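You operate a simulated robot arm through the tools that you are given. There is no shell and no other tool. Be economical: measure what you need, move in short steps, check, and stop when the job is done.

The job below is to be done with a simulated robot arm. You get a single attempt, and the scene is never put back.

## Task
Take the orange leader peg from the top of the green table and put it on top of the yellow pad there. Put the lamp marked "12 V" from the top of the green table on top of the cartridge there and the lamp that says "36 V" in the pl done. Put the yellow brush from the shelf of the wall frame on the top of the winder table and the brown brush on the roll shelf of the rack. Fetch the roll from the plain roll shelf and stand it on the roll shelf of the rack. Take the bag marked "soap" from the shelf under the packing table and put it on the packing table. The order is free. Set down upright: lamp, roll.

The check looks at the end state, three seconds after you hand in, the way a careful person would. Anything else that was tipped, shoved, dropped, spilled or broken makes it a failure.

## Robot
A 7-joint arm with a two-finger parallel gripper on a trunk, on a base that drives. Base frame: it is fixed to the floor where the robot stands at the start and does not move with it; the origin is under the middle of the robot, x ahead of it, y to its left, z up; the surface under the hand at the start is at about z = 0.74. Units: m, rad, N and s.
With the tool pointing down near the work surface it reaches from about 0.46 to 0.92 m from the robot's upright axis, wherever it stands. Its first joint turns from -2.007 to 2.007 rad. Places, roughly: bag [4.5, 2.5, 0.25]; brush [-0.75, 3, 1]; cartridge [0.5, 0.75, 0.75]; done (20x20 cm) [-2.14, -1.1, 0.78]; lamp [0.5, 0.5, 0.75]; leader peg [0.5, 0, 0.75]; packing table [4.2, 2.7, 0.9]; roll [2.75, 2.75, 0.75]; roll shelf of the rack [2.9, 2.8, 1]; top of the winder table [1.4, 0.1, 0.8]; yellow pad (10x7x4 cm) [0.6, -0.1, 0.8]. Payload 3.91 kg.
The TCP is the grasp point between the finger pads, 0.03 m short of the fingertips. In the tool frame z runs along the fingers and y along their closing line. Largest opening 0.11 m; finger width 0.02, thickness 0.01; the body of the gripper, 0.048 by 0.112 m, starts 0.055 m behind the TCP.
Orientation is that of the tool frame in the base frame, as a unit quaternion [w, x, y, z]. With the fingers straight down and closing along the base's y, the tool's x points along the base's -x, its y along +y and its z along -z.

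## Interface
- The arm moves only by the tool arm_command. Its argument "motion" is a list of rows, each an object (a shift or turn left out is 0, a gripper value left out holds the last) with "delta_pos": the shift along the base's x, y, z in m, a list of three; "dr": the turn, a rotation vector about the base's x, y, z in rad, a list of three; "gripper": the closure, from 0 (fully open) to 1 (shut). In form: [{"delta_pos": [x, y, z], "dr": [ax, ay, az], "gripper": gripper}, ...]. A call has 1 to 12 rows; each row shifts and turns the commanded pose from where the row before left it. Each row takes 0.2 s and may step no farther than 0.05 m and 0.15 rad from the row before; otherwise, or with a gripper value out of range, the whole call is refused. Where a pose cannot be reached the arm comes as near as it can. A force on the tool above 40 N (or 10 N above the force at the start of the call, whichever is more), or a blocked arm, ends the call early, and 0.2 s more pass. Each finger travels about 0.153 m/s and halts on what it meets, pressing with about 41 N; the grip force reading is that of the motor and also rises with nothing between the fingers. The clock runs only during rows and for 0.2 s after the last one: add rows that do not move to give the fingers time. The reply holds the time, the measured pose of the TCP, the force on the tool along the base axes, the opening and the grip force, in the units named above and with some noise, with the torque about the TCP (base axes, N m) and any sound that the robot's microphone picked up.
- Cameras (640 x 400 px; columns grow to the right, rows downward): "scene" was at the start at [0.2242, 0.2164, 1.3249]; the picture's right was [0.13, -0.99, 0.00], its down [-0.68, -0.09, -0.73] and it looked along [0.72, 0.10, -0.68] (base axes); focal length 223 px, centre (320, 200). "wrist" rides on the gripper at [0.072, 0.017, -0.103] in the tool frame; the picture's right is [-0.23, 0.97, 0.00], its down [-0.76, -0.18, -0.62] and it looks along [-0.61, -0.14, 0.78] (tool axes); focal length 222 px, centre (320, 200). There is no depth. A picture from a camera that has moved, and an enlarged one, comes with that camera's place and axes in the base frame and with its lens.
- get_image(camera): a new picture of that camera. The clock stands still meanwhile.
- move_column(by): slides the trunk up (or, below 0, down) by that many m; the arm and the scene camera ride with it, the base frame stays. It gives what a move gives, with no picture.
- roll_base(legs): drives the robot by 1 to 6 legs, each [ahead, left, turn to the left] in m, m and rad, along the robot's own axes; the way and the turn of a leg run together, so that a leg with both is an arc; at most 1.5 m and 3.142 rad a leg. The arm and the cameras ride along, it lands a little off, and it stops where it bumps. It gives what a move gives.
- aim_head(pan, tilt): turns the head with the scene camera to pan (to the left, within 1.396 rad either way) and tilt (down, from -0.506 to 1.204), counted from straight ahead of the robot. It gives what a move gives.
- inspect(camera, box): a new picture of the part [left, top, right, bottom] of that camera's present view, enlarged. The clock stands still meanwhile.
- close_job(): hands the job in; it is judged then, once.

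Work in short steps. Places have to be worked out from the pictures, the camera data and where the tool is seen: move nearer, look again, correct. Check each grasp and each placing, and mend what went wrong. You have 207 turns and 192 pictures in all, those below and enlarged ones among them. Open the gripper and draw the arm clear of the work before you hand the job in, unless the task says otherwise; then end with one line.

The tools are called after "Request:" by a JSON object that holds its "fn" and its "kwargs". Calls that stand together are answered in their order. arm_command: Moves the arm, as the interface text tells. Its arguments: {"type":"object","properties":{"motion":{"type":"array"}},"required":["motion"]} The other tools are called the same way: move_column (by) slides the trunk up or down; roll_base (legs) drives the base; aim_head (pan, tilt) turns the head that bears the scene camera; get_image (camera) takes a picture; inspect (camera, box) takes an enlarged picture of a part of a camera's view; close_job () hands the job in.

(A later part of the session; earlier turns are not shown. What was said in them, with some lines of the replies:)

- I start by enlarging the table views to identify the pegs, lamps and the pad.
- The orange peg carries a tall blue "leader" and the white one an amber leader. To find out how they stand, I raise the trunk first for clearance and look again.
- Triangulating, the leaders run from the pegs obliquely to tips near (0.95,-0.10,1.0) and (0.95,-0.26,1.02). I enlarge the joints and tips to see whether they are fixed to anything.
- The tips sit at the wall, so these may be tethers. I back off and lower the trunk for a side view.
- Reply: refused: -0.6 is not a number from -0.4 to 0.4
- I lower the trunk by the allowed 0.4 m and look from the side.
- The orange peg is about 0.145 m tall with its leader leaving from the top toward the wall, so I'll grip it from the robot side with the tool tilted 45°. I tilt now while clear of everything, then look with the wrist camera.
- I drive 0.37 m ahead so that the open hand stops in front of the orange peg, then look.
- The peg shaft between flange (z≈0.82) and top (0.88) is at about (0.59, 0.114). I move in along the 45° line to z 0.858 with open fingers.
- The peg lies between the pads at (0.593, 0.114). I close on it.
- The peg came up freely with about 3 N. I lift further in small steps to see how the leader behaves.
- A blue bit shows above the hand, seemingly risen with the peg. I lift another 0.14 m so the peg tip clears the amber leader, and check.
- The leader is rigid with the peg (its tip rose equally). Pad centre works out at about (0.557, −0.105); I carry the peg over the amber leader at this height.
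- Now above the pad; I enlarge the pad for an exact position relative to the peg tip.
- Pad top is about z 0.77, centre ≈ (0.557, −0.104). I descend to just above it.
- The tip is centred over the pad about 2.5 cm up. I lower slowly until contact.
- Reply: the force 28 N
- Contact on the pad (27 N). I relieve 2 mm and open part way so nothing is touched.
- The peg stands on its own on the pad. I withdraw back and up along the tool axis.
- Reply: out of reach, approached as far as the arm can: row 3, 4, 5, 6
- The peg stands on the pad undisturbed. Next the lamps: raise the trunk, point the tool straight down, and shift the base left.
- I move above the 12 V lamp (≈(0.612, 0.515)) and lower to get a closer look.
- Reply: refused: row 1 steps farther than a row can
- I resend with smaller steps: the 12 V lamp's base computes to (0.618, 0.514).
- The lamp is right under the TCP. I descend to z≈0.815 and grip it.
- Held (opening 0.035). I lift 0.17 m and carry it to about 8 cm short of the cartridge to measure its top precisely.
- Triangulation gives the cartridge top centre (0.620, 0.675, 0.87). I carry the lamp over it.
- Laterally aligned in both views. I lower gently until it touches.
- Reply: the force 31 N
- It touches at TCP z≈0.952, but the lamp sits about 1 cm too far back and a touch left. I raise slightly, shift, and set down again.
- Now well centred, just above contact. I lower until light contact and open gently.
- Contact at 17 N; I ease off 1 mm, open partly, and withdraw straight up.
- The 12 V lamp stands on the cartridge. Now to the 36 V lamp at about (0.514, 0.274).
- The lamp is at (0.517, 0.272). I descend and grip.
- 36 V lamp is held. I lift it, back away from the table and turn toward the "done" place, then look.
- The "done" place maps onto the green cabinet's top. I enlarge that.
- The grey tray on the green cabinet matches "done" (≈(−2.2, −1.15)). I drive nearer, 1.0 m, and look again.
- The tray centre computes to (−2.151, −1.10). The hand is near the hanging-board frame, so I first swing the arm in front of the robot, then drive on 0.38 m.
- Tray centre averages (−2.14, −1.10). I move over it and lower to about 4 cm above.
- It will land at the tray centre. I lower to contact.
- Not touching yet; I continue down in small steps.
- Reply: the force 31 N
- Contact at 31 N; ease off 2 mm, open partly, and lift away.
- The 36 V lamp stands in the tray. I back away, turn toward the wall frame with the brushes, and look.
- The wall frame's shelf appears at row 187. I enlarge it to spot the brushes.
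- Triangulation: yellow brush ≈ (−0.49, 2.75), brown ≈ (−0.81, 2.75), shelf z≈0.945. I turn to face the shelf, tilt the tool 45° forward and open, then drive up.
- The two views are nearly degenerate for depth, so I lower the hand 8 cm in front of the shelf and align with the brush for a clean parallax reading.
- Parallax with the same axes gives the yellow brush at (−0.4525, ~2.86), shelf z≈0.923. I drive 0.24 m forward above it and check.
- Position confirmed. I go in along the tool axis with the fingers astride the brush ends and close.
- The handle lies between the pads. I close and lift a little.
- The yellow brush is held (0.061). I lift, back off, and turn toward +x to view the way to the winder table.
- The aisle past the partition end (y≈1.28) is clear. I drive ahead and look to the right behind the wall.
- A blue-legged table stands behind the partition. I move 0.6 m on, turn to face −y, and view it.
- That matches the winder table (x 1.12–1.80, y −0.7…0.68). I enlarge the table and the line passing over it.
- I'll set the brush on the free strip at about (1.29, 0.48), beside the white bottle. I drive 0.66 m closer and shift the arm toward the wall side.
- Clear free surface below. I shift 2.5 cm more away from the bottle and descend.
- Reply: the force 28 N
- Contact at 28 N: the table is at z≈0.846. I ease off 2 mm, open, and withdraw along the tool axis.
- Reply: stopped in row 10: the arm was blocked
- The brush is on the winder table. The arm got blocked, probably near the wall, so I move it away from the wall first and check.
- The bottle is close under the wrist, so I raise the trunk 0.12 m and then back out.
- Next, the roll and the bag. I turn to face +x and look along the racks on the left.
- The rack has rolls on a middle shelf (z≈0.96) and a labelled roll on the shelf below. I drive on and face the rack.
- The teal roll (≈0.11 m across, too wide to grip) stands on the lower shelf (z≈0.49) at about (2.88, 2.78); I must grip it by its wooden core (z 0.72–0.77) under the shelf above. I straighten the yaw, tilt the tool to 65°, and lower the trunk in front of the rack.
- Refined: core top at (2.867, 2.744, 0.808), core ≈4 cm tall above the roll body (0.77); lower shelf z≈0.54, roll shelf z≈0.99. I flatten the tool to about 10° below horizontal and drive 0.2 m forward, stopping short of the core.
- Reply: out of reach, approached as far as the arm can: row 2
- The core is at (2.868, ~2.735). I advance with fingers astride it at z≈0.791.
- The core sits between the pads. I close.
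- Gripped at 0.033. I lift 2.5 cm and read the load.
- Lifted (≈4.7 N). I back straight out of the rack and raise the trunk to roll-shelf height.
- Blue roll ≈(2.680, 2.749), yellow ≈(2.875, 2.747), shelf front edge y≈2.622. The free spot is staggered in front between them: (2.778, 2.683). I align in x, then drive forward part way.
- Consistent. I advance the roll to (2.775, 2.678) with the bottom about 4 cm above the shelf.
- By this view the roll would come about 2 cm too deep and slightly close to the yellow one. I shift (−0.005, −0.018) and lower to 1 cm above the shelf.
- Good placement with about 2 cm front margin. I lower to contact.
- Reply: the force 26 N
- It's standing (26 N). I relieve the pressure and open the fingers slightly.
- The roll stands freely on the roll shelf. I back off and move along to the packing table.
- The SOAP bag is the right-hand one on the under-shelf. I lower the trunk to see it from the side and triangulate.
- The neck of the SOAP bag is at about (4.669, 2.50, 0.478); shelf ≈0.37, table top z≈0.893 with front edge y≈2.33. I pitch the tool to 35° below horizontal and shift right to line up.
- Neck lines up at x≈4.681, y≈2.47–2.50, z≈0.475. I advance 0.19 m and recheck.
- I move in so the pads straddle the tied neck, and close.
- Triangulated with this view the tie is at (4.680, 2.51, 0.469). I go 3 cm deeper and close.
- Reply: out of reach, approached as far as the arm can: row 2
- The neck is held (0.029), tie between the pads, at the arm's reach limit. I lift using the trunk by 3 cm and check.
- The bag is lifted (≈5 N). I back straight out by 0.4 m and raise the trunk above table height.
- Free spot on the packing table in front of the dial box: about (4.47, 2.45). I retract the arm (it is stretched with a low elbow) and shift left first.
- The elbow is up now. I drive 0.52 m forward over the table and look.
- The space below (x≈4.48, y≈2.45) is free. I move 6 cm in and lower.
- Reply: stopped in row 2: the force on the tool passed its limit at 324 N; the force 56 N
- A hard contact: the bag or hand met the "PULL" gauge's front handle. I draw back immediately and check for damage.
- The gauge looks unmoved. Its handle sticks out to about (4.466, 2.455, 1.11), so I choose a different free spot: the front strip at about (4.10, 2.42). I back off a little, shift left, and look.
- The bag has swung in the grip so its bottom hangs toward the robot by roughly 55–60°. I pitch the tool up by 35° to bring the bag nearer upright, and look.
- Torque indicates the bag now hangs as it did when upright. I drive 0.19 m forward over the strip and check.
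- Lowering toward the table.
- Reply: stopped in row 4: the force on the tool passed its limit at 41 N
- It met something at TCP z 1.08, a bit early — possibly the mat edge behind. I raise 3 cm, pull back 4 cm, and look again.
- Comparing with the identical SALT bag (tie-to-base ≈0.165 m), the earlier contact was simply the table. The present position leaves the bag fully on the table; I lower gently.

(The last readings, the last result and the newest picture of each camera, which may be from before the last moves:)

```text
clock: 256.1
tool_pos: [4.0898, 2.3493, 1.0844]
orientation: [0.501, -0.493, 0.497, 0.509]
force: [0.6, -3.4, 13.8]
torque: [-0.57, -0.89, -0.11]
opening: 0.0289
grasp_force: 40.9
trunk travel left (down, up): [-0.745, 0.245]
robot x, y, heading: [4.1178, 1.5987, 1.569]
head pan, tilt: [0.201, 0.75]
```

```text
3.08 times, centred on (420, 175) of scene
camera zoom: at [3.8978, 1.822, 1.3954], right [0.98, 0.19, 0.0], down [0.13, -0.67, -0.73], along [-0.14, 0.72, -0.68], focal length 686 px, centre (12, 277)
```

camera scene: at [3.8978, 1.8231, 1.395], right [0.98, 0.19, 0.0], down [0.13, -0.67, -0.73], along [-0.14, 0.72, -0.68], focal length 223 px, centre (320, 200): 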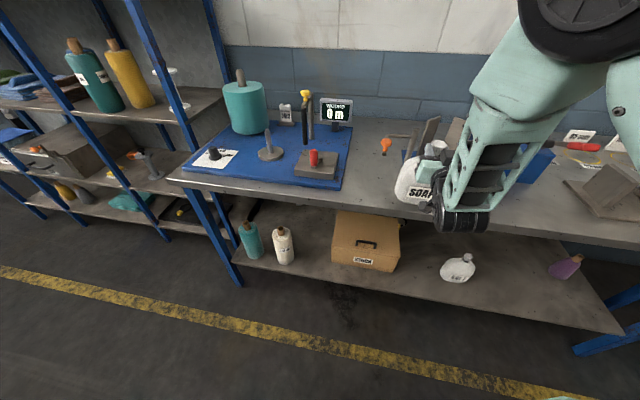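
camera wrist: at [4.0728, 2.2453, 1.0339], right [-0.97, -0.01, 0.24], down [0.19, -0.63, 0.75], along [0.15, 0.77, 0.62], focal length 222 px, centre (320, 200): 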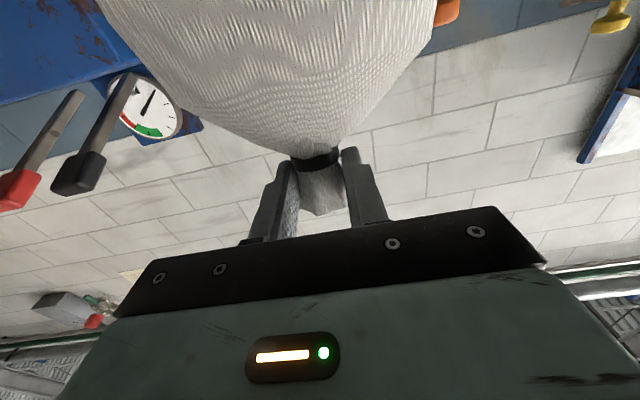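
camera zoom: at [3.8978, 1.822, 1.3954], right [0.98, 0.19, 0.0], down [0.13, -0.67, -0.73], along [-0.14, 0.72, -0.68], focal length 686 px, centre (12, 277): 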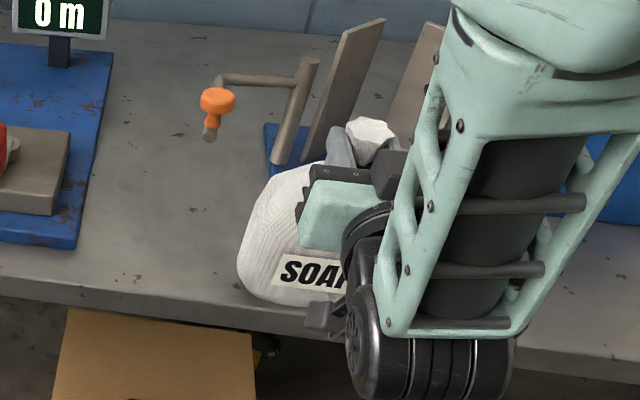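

Touching, but the front of the bag is near the table edge. I lift 1.5 cm, go 3.5 cm deeper and set it down again.

Request:
{"fn": "arm_command", "kwargs": {"motion": [{"delta_pos": [0, 0, 0.018]}, {"delta_pos": [0, 0.018, 0.004]}, {"delta_pos": [0, 0.018, 0]}, {"delta_pos": [0, 0, -0.01]}, {"delta_pos": [0, 0, -0.007]}, {"delta_pos": [0, 0, -0.005]}, {}]}}

Request:
{"fn": "inspect", "kwargs": {"camera": "scene", "box": [340, 110, 500, 240]}}

```text
clock: 257.7
tool_pos: [4.0899, 2.387, 1.0854]
orientation: [0.502, -0.493, 0.497, 0.508]
force: [0.0, -2.4, 13.5]
torque: [-0.31, -0.81, -0.02]
opening: 0.029
grasp_force: 40.9
trunk travel left (down, up): [-0.745, 0.245]
robot x, y, heading: [4.1177, 1.6009, 1.569]
head pan, tilt: [0.201, 0.75]
```

```text
3.08 times, centred on (420, 175) of scene
camera zoom: at [3.8977, 1.8221, 1.3954], right [0.98, 0.19, 0.0], down [0.13, -0.67, -0.73], along [-0.14, 0.72, -0.68], focal length 686 px, centre (12, 277)
```

zoom: 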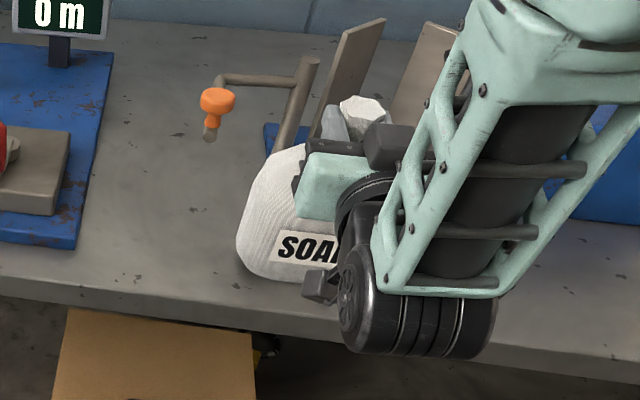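

Well on the table now. I open slowly, let it settle, and look.

Request:
{"fn": "arm_command", "kwargs": {"motion": [{"gripper": 0.68}, {"gripper": 0.6}, {"gripper": 0.45}, {"gripper": 0.3}, {}, {}]}}

Request:
{"fn": "get_image", "kwargs": {"camera": "wrist"}}

Request:
{"fn": "inspect", "kwargs": {"camera": "scene", "box": [340, 110, 500, 240]}}

```text
clock: 259.1
tool_pos: [4.0895, 2.3866, 1.0824]
orientation: [0.5, -0.494, 0.498, 0.508]
force: [-1.2, 0.4, -0.2]
torque: [0.03, 0.01, 0.01]
opening: 0.077
grasp_force: 0.1
trunk travel left (down, up): [-0.745, 0.245]
robot x, y, heading: [4.1154, 1.6013, 1.568]
head pan, tilt: [0.201, 0.75]
```

```text
43 pictures are left
camera wrist: at [4.0735, 2.2817, 1.0097], right [-0.97, -0.01, 0.24], down [0.19, -0.63, 0.75], along [0.15, 0.77, 0.62], focal length 222 px, centre (320, 200)
```

wrist: 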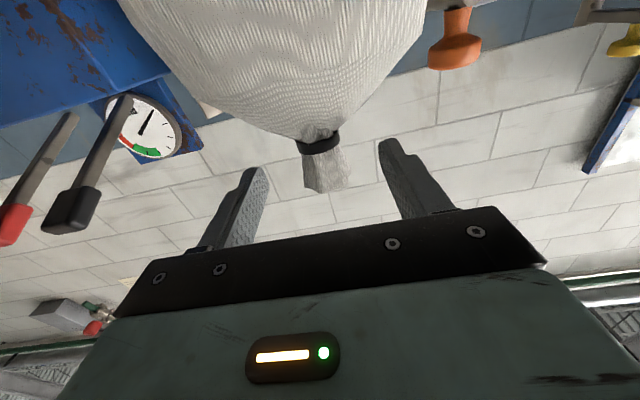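

```text
3.08 times, centred on (420, 175) of scene
camera zoom: at [3.8978, 1.8228, 1.395], right [0.98, 0.19, 0.0], down [0.13, -0.67, -0.73], along [-0.14, 0.72, -0.68], focal length 686 px, centre (12, 277)
```

zoom: 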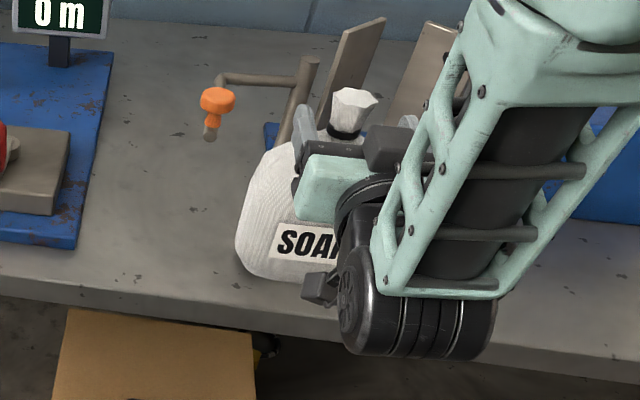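

The bag stands by itself. I withdraw by backing the base and then view the table.

Request:
{"fn": "roll_base", "kwargs": {"legs": [[-0.45, 0, 0]]}}

Request:
{"fn": "aim_head", "kwargs": {"pan": 0.0, "tilt": 0.45}}

Request:
{"fn": "get_image", "kwargs": {"camera": "scene"}}

```text
clock: 261.8
tool_pos: [4.0841, 1.9348, 1.0828]
orientation: [0.498, -0.496, 0.497, 0.509]
force: [0.1, 0.5, 0.0]
torque: [0.01, 0.04, 0.02]
opening: 0.0769
grasp_force: 0.0
trunk travel left (down, up): [-0.745, 0.245]
robot x, y, heading: [4.1161, 1.1443, 1.569]
head pan, tilt: [0.201, 0.75]
```

```text
clock: 262.6
tool_pos: [4.0836, 1.9348, 1.0841]
orientation: [0.498, -0.495, 0.497, 0.51]
force: [0.8, 0.0, -0.7]
torque: [0.02, -0.02, 0.04]
opening: 0.0768
grasp_force: 0.1
trunk travel left (down, up): [-0.745, 0.245]
robot x, y, heading: [4.1179, 1.1481, 1.569]
head pan, tilt: [0.0, 0.45]
```

```text
41 pictures are left
camera scene: at [3.9117, 1.3796, 1.4214], right [1.0, 0.0, 0.0], down [0.0, -0.44, -0.9], along [0.0, 0.9, -0.44], focal length 223 px, centre (320, 200)
```

scene: 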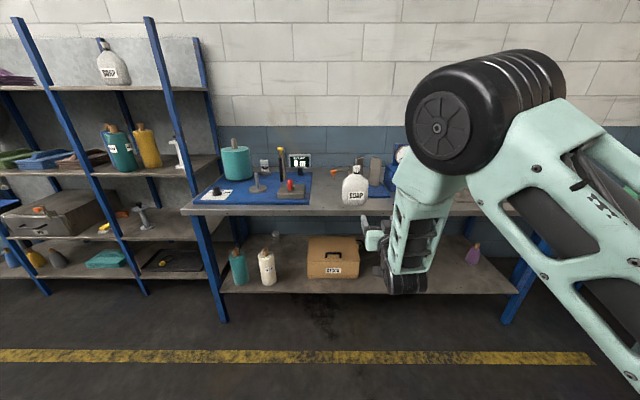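

The bag stands on the packing table. Now back along the aisle to the wall frame for the brown brush.

Request:
{"fn": "roll_base", "kwargs": {"legs": [[0, 0, 1.571], [1.3, -0.45, 0], [1.3, -0.25, 0]]}}

Request:
{"fn": "aim_head", "kwargs": {"pan": 0.0, "tilt": 0.2}}

Request:
{"fn": "get_image", "kwargs": {"camera": "scene"}}

```text
clock: 279.6
tool_pos: [0.7083, 1.7278, 1.0836]
orientation: [-0.021, -0.702, -0.013, 0.712]
force: [0.2, -0.5, -0.3]
torque: [-0.02, 0.01, 0.01]
opening: 0.077
grasp_force: 0.0
trunk travel left (down, up): [-0.745, 0.245]
robot x, y, heading: [1.4938, 1.7896, -3.1]
head pan, tilt: [0.0, 0.45]
```

```text
clock: 280.4
tool_pos: [0.7091, 1.7277, 1.0839]
orientation: [-0.023, -0.701, -0.014, 0.712]
force: [0.2, -0.9, 0.2]
torque: [0.01, 0.01, 0.01]
opening: 0.0769
grasp_force: 0.1
trunk travel left (down, up): [-0.745, 0.245]
robot x, y, heading: [1.4942, 1.7901, -3.097]
head pan, tilt: [0.0, 0.201]
```

```text
40 pictures are left
camera scene: at [1.2675, 1.5784, 1.4446], right [-0.04, 1.0, 0.0], down [0.2, 0.01, -0.98], along [-0.98, -0.04, -0.2], focal length 223 px, centre (320, 200)
```

scene: 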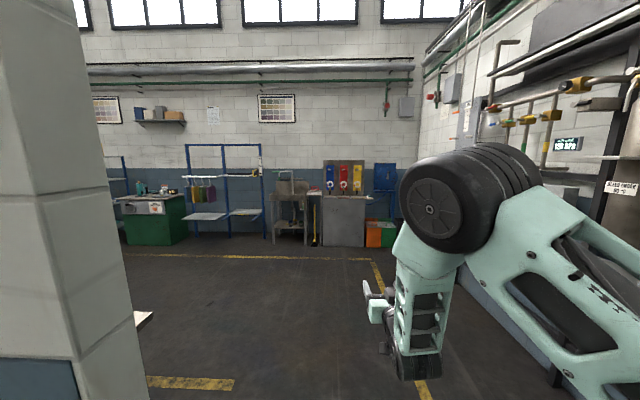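

Request:
{"fn": "roll_base", "kwargs": {"legs": [[1.2, -0.06, -0.045], [1.13, 0, 0], [0, 0, -1.571]]}}

Request:
{"fn": "arm_command", "kwargs": {"motion": [{"dr": [-0.13, 0, 0], "gripper": 0}, {"dr": [-0.13, 0, 0]}, {"dr": [-0.13, 0, 0]}, {"dr": [-0.13, 0, 0]}, {"dr": [-0.13, 0, 0]}, {"dr": [-0.12, 0, 0]}, {}]}}

Request:
{"fn": "aim_head", "kwargs": {"pan": 0.0, "tilt": 0.4}}

Request:
{"fn": "get_image", "kwargs": {"camera": "scene"}}

Request:
{"fn": "get_image", "kwargs": {"camera": "wrist"}}

```text
clock: 295.6
tool_pos: [-0.8699, 2.6078, 1.0841]
orientation: [0.493, -0.501, 0.491, 0.514]
force: [0.3, -1.1, -0.8]
torque: [0.01, 0.01, 0.0]
opening: 0.077
grasp_force: 0.1
trunk travel left (down, up): [-0.745, 0.245]
robot x, y, heading: [-0.8173, 1.821, 1.593]
head pan, tilt: [0.0, 0.201]
```

```text
clock: 297.1
tool_pos: [-0.8691, 2.609, 1.0837]
orientation: [-0.268, 0.65, -0.649, -0.292]
force: [0.0, 1.1, -0.6]
torque: [-0.01, 0.01, -0.04]
opening: 0.1099
grasp_force: 0.0
trunk travel left (down, up): [-0.745, 0.245]
robot x, y, heading: [-0.8163, 1.8191, 1.594]
head pan, tilt: [0.0, 0.201]
```

```text
clock: 297.9
tool_pos: [-0.8692, 2.608, 1.0839]
orientation: [-0.268, 0.65, -0.648, -0.292]
force: [-0.3, 1.1, 0.0]
torque: [0.01, 0.03, 0.01]
opening: 0.1098
grasp_force: 0.0
trunk travel left (down, up): [-0.745, 0.245]
robot x, y, heading: [-0.8164, 1.8231, 1.595]
head pan, tilt: [0.0, 0.4]
```

```text
39 pictures are left
camera scene: at [-1.0284, 2.0513, 1.4262], right [1.0, 0.02, 0.0], down [0.01, -0.39, -0.92], along [-0.02, 0.92, -0.39], focal length 223 px, centre (320, 200)
```

scene: 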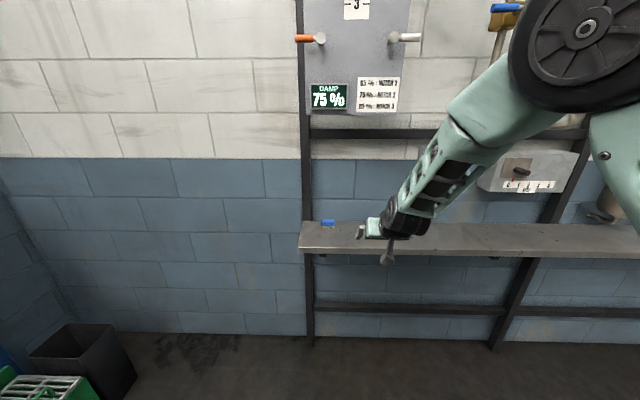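

```text
38 pictures are left
camera wrist: at [-0.8824, 2.4811, 1.1021], right [-0.97, 0.14, 0.2], down [0.21, 0.07, 0.98], along [0.12, 0.99, -0.1], focal length 222 px, centre (320, 200)
```

wrist: 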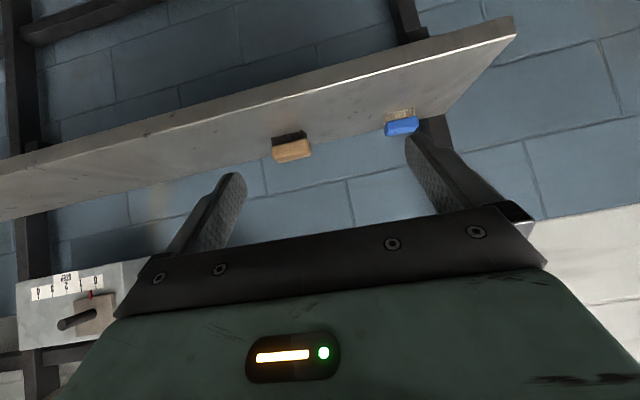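

Brown brush bristles are at (−0.80, 2.886); I aim for TCP (−0.798, 2.895, 0.960). First level the tool, align x, then drive forward above it.

Request:
{"fn": "arm_command", "kwargs": {"motion": [{"delta_pos": [0.035, -0.02, -0.02], "dr": [0, -0.03, -0.015]}, {"delta_pos": [0.037, -0.02, -0.02]}, {"delta_pos": [0, 0, -0.01]}, {}]}}

Request:
{"fn": "roll_base", "kwargs": {"legs": [[0.27, 0, -0.02]]}}

Request:
{"fn": "get_image", "kwargs": {"camera": "wrist"}}

```text
clock: 298.9
tool_pos: [-0.7994, 2.5686, 1.0323]
orientation: [-0.28, 0.649, -0.649, -0.281]
force: [-0.3, -0.1, 0.0]
torque: [0.01, 0.01, 0.02]
opening: 0.1097
grasp_force: 0.1
trunk travel left (down, up): [-0.745, 0.245]
robot x, y, heading: [-0.8174, 1.8192, 1.596]
head pan, tilt: [0.0, 0.4]
```

```text
clock: 300.8
tool_pos: [-0.789, 2.8391, 1.0314]
orientation: [0.282, -0.643, 0.655, 0.278]
force: [0.7, -0.5, -0.5]
torque: [-0.02, 0.03, -0.02]
opening: 0.1097
grasp_force: 0.1
trunk travel left (down, up): [-0.745, 0.245]
robot x, y, heading: [-0.8247, 2.0937, 1.576]
head pan, tilt: [0.0, 0.4]
```

```text
37 pictures are left
camera wrist: at [-0.807, 2.7117, 1.051], right [-0.97, 0.17, 0.17], down [0.18, 0.07, 0.98], along [0.16, 0.98, -0.09], focal length 222 px, centre (320, 200)
```

wrist: 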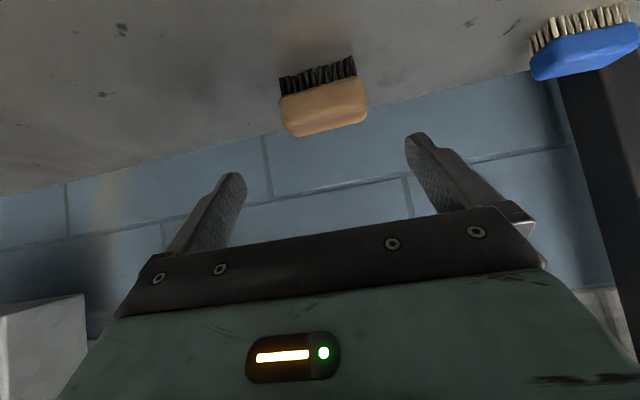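

Same relative view as with the yellow brush. I go in along the tool axis and close.

Request:
{"fn": "arm_command", "kwargs": {"motion": [{"delta_pos": [-0.001, 0.018, -0.025]}, {"delta_pos": [-0.001, 0.017, -0.025]}, {"delta_pos": [0, 0.016, -0.021]}, {}]}}

Request:
{"fn": "get_image", "kwargs": {"camera": "wrist"}}

```text
clock: 301.8
tool_pos: [-0.7905, 2.8895, 0.9625]
orientation: [0.283, -0.643, 0.656, 0.278]
force: [-0.2, -0.5, 0.5]
torque: [0.0, -0.03, 0.01]
opening: 0.1102
grasp_force: 0.1
trunk travel left (down, up): [-0.745, 0.245]
robot x, y, heading: [-0.8216, 2.091, 1.577]
head pan, tilt: [0.0, 0.4]
```

```text
36 pictures are left
camera wrist: at [-0.8088, 2.7623, 0.9801], right [-0.97, 0.17, 0.17], down [0.18, 0.07, 0.98], along [0.16, 0.98, -0.09], focal length 222 px, centre (320, 200)
```

wrist: 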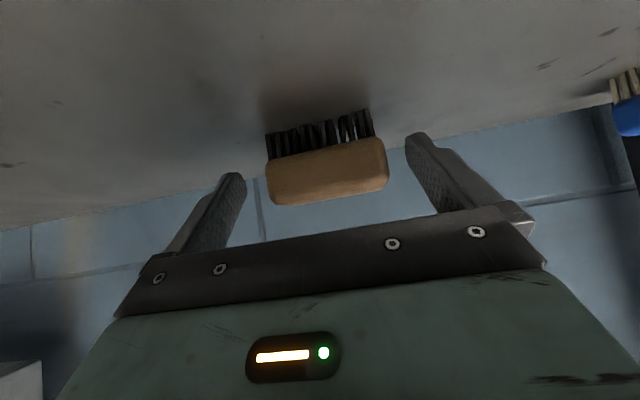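

Request:
{"fn": "arm_command", "kwargs": {"motion": [{"delta_pos": [-0.003, 0.003, -0.001]}, {"gripper": 0.15}, {"gripper": 0.4}, {"gripper": 0.7}, {"gripper": 1}, {}, {"delta_pos": [0, 0, 0.02]}, {"delta_pos": [0, -0.01, 0.03]}, {}]}}

Request:
{"fn": "get_image", "kwargs": {"camera": "wrist"}}

```text
clock: 303.8
tool_pos: [-0.7951, 2.8823, 1.0105]
orientation: [0.283, -0.643, 0.655, 0.279]
force: [-0.4, 0.0, -1.1]
torque: [0.01, 0.01, -0.06]
opening: 0.0745
grasp_force: 41.6
trunk travel left (down, up): [-0.745, 0.245]
robot x, y, heading: [-0.8213, 2.0931, 1.577]
head pan, tilt: [0.0, 0.4]
```

```text
35 pictures are left
camera wrist: at [-0.8125, 2.7563, 1.0295], right [-0.97, 0.17, 0.17], down [0.18, 0.07, 0.98], along [0.16, 0.98, -0.1], focal length 222 px, centre (320, 200)
```

wrist: 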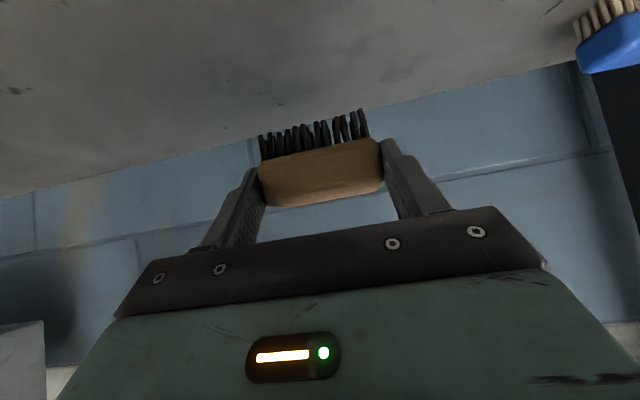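

Brown brush held (0.075). I lift, back off and drive along the aisle to the rack.

Request:
{"fn": "arm_command", "kwargs": {"motion": [{"delta_pos": [0, -0.02, 0.04]}, {"delta_pos": [0, -0.02, 0.04]}, {"delta_pos": [0, -0.02, 0.03]}]}}

Request:
{"fn": "roll_base", "kwargs": {"legs": [[-0.34, 0, 0], [0, 0, -1.577], [1.4, 0.03, 0], [1.3, -0.1, 0], [1.1, -0.15, 0]]}}

```text
clock: 304.6
tool_pos: [-0.7947, 2.8225, 1.1219]
orientation: [0.282, -0.644, 0.655, 0.278]
force: [0.0, 0.8, -1.7]
torque: [-0.01, 0.03, 0.02]
opening: 0.0745
grasp_force: 40.8
trunk travel left (down, up): [-0.745, 0.245]
robot x, y, heading: [-0.8192, 2.0893, 1.575]
head pan, tilt: [0.0, 0.4]
```

```text
clock: 328.6
tool_pos: [3.6707, 1.3114, 1.1219]
orientation: [0.396, 0.038, 0.917, -0.016]
force: [-0.9, 0.0, -1.3]
torque: [0.0, -0.02, 0.01]
opening: 0.0743
grasp_force: 41.2
trunk travel left (down, up): [-0.745, 0.245]
robot x, y, heading: [2.9434, 1.3833, -0.062]
head pan, tilt: [0.0, 0.4]
```

Request:
{"fn": "roll_base", "kwargs": {"legs": [[0, 0, 1.633]]}}

Request:
{"fn": "aim_head", "kwargs": {"pan": 0.0, "tilt": 0.45}}

Request:
{"fn": "get_image", "kwargs": {"camera": "scene"}}

```text
clock: 333.0
tool_pos: [2.9731, 2.115, 1.1221]
orientation: [0.283, -0.641, 0.658, 0.277]
force: [0.0, -0.6, -1.1]
torque: [-0.03, 0.01, 0.02]
opening: 0.0743
grasp_force: 41.6
trunk travel left (down, up): [-0.745, 0.245]
robot x, y, heading: [2.9424, 1.3846, 1.568]
head pan, tilt: [0.0, 0.4]
```

```text
clock: 333.6
tool_pos: [2.9724, 2.1149, 1.1198]
orientation: [0.283, -0.641, 0.657, 0.277]
force: [0.1, -0.3, -1.1]
torque: [-0.02, 0.01, -0.01]
opening: 0.0745
grasp_force: 40.5
trunk travel left (down, up): [-0.745, 0.245]
robot x, y, heading: [2.9439, 1.382, 1.57]
head pan, tilt: [0.0, 0.45]
```

```text
34 pictures are left
camera scene: at [2.7372, 1.6187, 1.4215], right [1.0, 0.0, 0.0], down [0.0, -0.44, -0.9], along [0.0, 0.9, -0.44], focal length 223 px, centre (320, 200)
```

scene: 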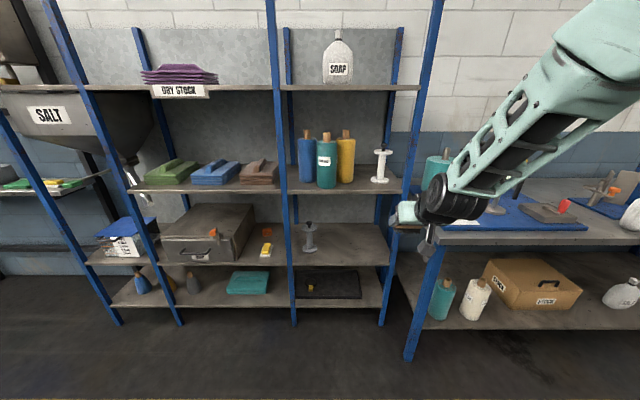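

Request:
{"fn": "inspect", "kwargs": {"camera": "scene", "box": [280, 120, 420, 220]}}

```text
4.00 times, centred on (350, 170) of scene
camera zoom: at [2.7372, 1.6187, 1.4215], right [1.0, 0.0, 0.0], down [0.0, -0.44, -0.9], along [0.0, 0.9, -0.44], focal length 892 px, centre (200, 320)
```

zoom: 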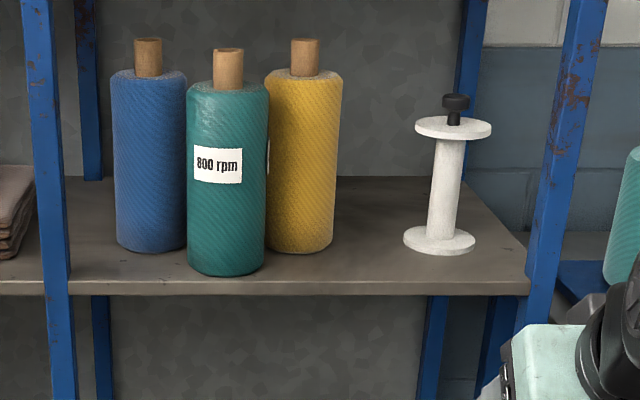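

The free spot for the brush is on the front strip between the yellow roll and the white spool: about (2.962, 2.665). I drive 0.5 m closer.

Request:
{"fn": "roll_base", "kwargs": {"legs": [[0.5, 0, 0]]}}

Request:
{"fn": "inspect", "kwargs": {"camera": "scene", "box": [280, 120, 480, 260]}}

Request:
{"fn": "get_image", "kwargs": {"camera": "wrist"}}

```text
clock: 336.6
tool_pos: [2.968, 2.6203, 1.1201]
orientation: [0.282, -0.643, 0.655, 0.278]
force: [0.6, 0.6, -0.8]
torque: [0.0, -0.01, -0.01]
opening: 0.0741
grasp_force: 41.5
trunk travel left (down, up): [-0.745, 0.245]
robot x, y, heading: [2.9454, 1.8866, 1.57]
head pan, tilt: [0.0, 0.45]
```

```text
2.86 times, centred on (380, 190) of scene
camera zoom: at [2.7348, 2.1214, 1.4215], right [1.0, 0.01, 0.0], down [0.0, -0.44, -0.9], along [0.0, 0.9, -0.44], focal length 637 px, centre (149, 229)
```

zoom: 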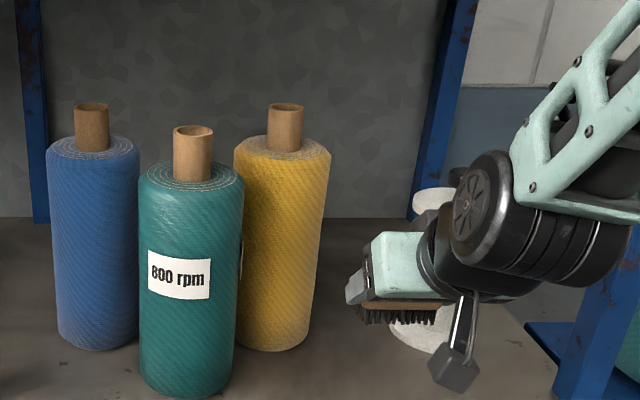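

```text
31 pictures are left
camera wrist: at [2.9493, 2.4928, 1.1394], right [-0.97, 0.17, 0.17], down [0.18, 0.07, 0.98], along [0.16, 0.98, -0.09], focal length 222 px, centre (320, 200)
```

wrist: 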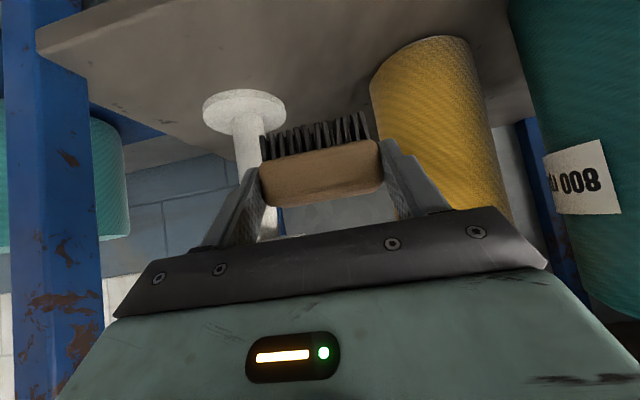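

Request:
{"fn": "arm_command", "kwargs": {"motion": [{"delta_pos": [-0.005, 0.02, -0.01]}, {"delta_pos": [0, 0.015, -0.02]}, {"delta_pos": [0, 0, -0.025]}, {}]}}

Request:
{"fn": "inspect", "kwargs": {"camera": "scene", "box": [320, 160, 480, 290]}}

Request:
{"fn": "get_image", "kwargs": {"camera": "wrist"}}

```text
clock: 337.6
tool_pos: [2.9621, 2.6545, 1.0645]
orientation: [0.282, -0.643, 0.655, 0.278]
force: [0.0, -0.7, -1.9]
torque: [0.0, 0.0, 0.0]
opening: 0.0743
grasp_force: 40.2
trunk travel left (down, up): [-0.745, 0.245]
robot x, y, heading: [2.9444, 1.8892, 1.578]
head pan, tilt: [0.0, 0.45]
```

```text
3.08 times, centred on (400, 225) of scene
camera zoom: at [2.7348, 2.1214, 1.4215], right [1.0, 0.01, 0.0], down [0.0, -0.44, -0.9], along [0.0, 0.9, -0.44], focal length 686 px, centre (74, 123)
```

zoom: 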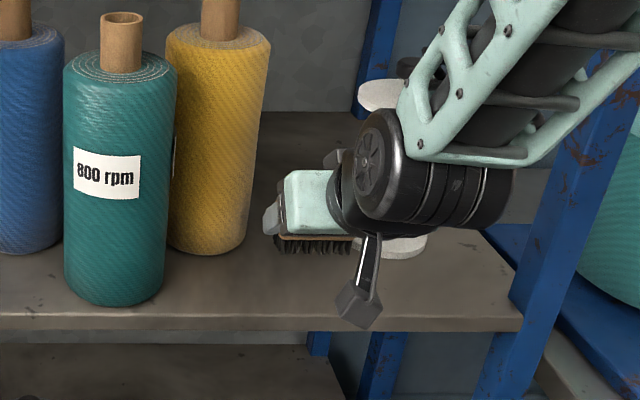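

```text
29 pictures are left
camera wrist: at [2.944, 2.5274, 1.0835], right [-0.97, 0.17, 0.17], down [0.18, 0.07, 0.98], along [0.16, 0.98, -0.09], focal length 222 px, centre (320, 200)
```

wrist: 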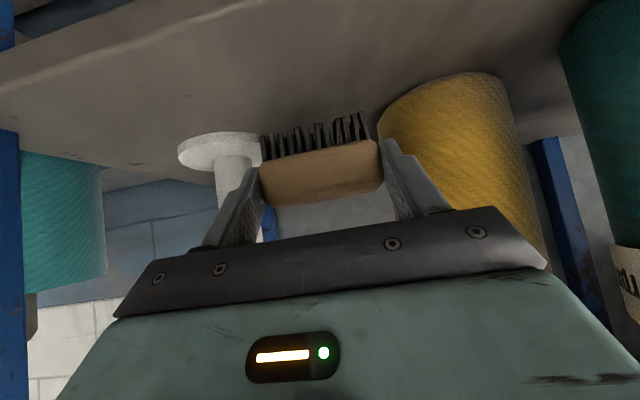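

Good alignment; lowering to contact.

Request:
{"fn": "arm_command", "kwargs": {"motion": [{"delta_pos": [0, -0.002, -0.015]}, {"delta_pos": [0, 0, -0.008]}, {"delta_pos": [0, 0, -0.005]}, {"delta_pos": [0, 0, -0.004]}, {"delta_pos": [0, 0, -0.003]}, {}]}}

```text
clock: 338.9
tool_pos: [2.9623, 2.6514, 1.0343]
orientation: [0.285, -0.641, 0.655, 0.28]
force: [1.6, 4.5, 30.8]
torque: [0.45, -0.1, 0.0]
opening: 0.0745
grasp_force: 40.4
trunk travel left (down, up): [-0.745, 0.245]
robot x, y, heading: [2.9404, 1.8872, 1.578]
head pan, tilt: [0.0, 0.45]
```

Contact at 31 N. Ease off, open moderately, and withdraw along the tool axis.

Request:
{"fn": "arm_command", "kwargs": {"motion": [{"delta_pos": [0, 0, 0.004]}, {"gripper": 0.25}, {"gripper": 0.16}, {}, {"delta_pos": [0, -0.02, 0.02]}, {"delta_pos": [0, -0.03, 0.03]}, {"delta_pos": [0, -0.03, 0.03]}, {"delta_pos": [0, -0.03, 0.03]}]}}

Request:
{"fn": "get_image", "kwargs": {"camera": "wrist"}}

Request:
{"fn": "roll_base", "kwargs": {"legs": [[-0.4, 0, 0]]}}

Request:
{"fn": "get_image", "kwargs": {"camera": "scene"}}

```text
clock: 340.8
tool_pos: [2.9604, 2.5415, 1.143]
orientation: [0.282, -0.644, 0.655, 0.277]
force: [-1.1, 0.4, -0.3]
torque: [0.0, -0.02, -0.02]
opening: 0.0924
grasp_force: 0.1
trunk travel left (down, up): [-0.745, 0.245]
robot x, y, heading: [2.9452, 1.8839, 1.577]
head pan, tilt: [0.0, 0.45]
```

```text
28 pictures are left
camera wrist: at [2.9424, 2.4141, 1.1618], right [-0.97, 0.17, 0.17], down [0.18, 0.07, 0.98], along [0.16, 0.98, -0.1], focal length 222 px, centre (320, 200)
```

wrist: 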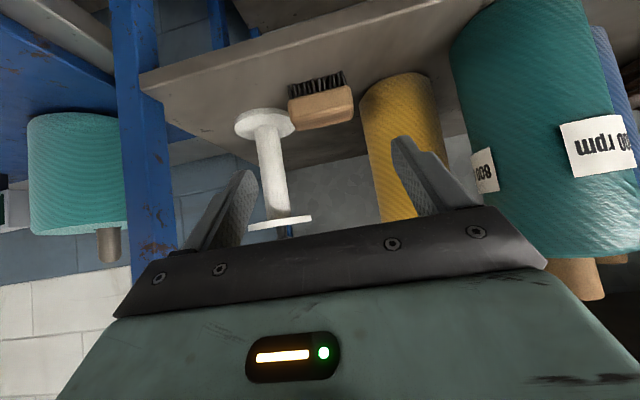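

```text
clock: 343.2
tool_pos: [2.9632, 2.142, 1.1445]
orientation: [0.282, -0.643, 0.656, 0.277]
force: [0.1, -0.4, -0.7]
torque: [-0.02, -0.04, -0.02]
opening: 0.0927
grasp_force: 0.0
trunk travel left (down, up): [-0.745, 0.245]
robot x, y, heading: [2.9422, 1.4885, 1.572]
head pan, tilt: [0.0, 0.45]
```

```text
27 pictures are left
camera scene: at [2.7369, 1.7231, 1.4215], right [1.0, 0.0, 0.0], down [0.0, -0.44, -0.9], along [0.0, 0.9, -0.44], focal length 223 px, centre (320, 200)
```

scene: 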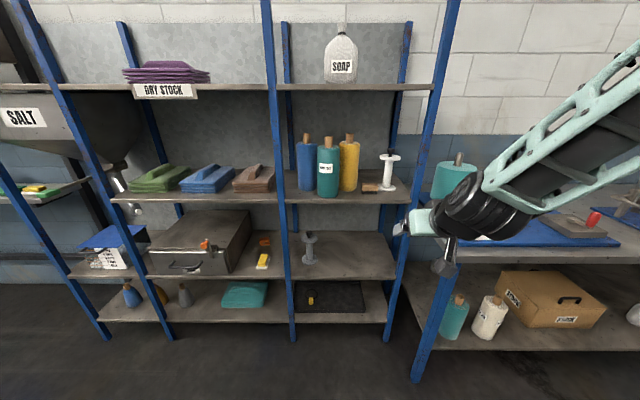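

Brush and roll are fine on the roll shelf. I take a last look at the packing table and the gauge.

Request:
{"fn": "aim_head", "kwargs": {"pan": -0.75, "tilt": 0.4}}

Request:
{"fn": "get_image", "kwargs": {"camera": "scene"}}

```text
clock: 344.3
tool_pos: [2.9642, 2.1415, 1.1444]
orientation: [0.282, -0.643, 0.656, 0.278]
force: [-0.6, -0.9, -0.5]
torque: [0.0, 0.03, 0.02]
opening: 0.0923
grasp_force: 0.1
trunk travel left (down, up): [-0.745, 0.245]
robot x, y, heading: [2.9408, 1.4926, 1.576]
head pan, tilt: [-0.75, 0.4]
```

```text
26 pictures are left
camera scene: at [2.8, 1.6991, 1.4261], right [0.73, -0.68, 0.0], down [-0.26, -0.29, -0.92], along [0.63, 0.68, -0.39], focal length 223 px, centre (320, 200)
```

scene: 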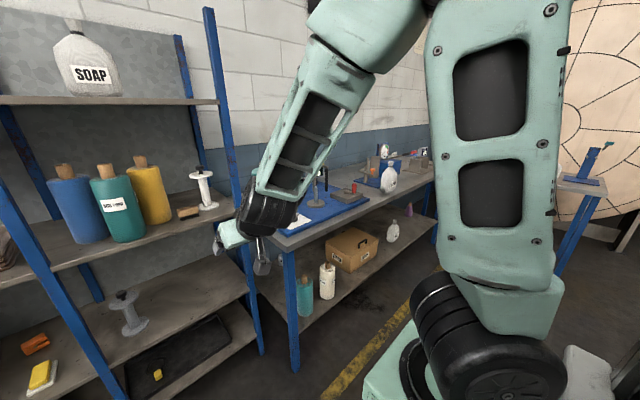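

Everything is in place, the gripper is open and the arm is clear of the work, so I hand in.

Request:
{"fn": "close_job", "kwargs": {}}

```text
The job is handed in.
```

I handed the job in with all seven items placed. One thing could count against it: while I was carrying the soap bag, it hit the handle of the "PULL" gauge on the packing table, at up to 324 N. The gauge looked unmoved in the pictures afterwards. I didn't go back for a final look at the peg, the lamps or the yellow brush; each was standing in place when I last saw it.
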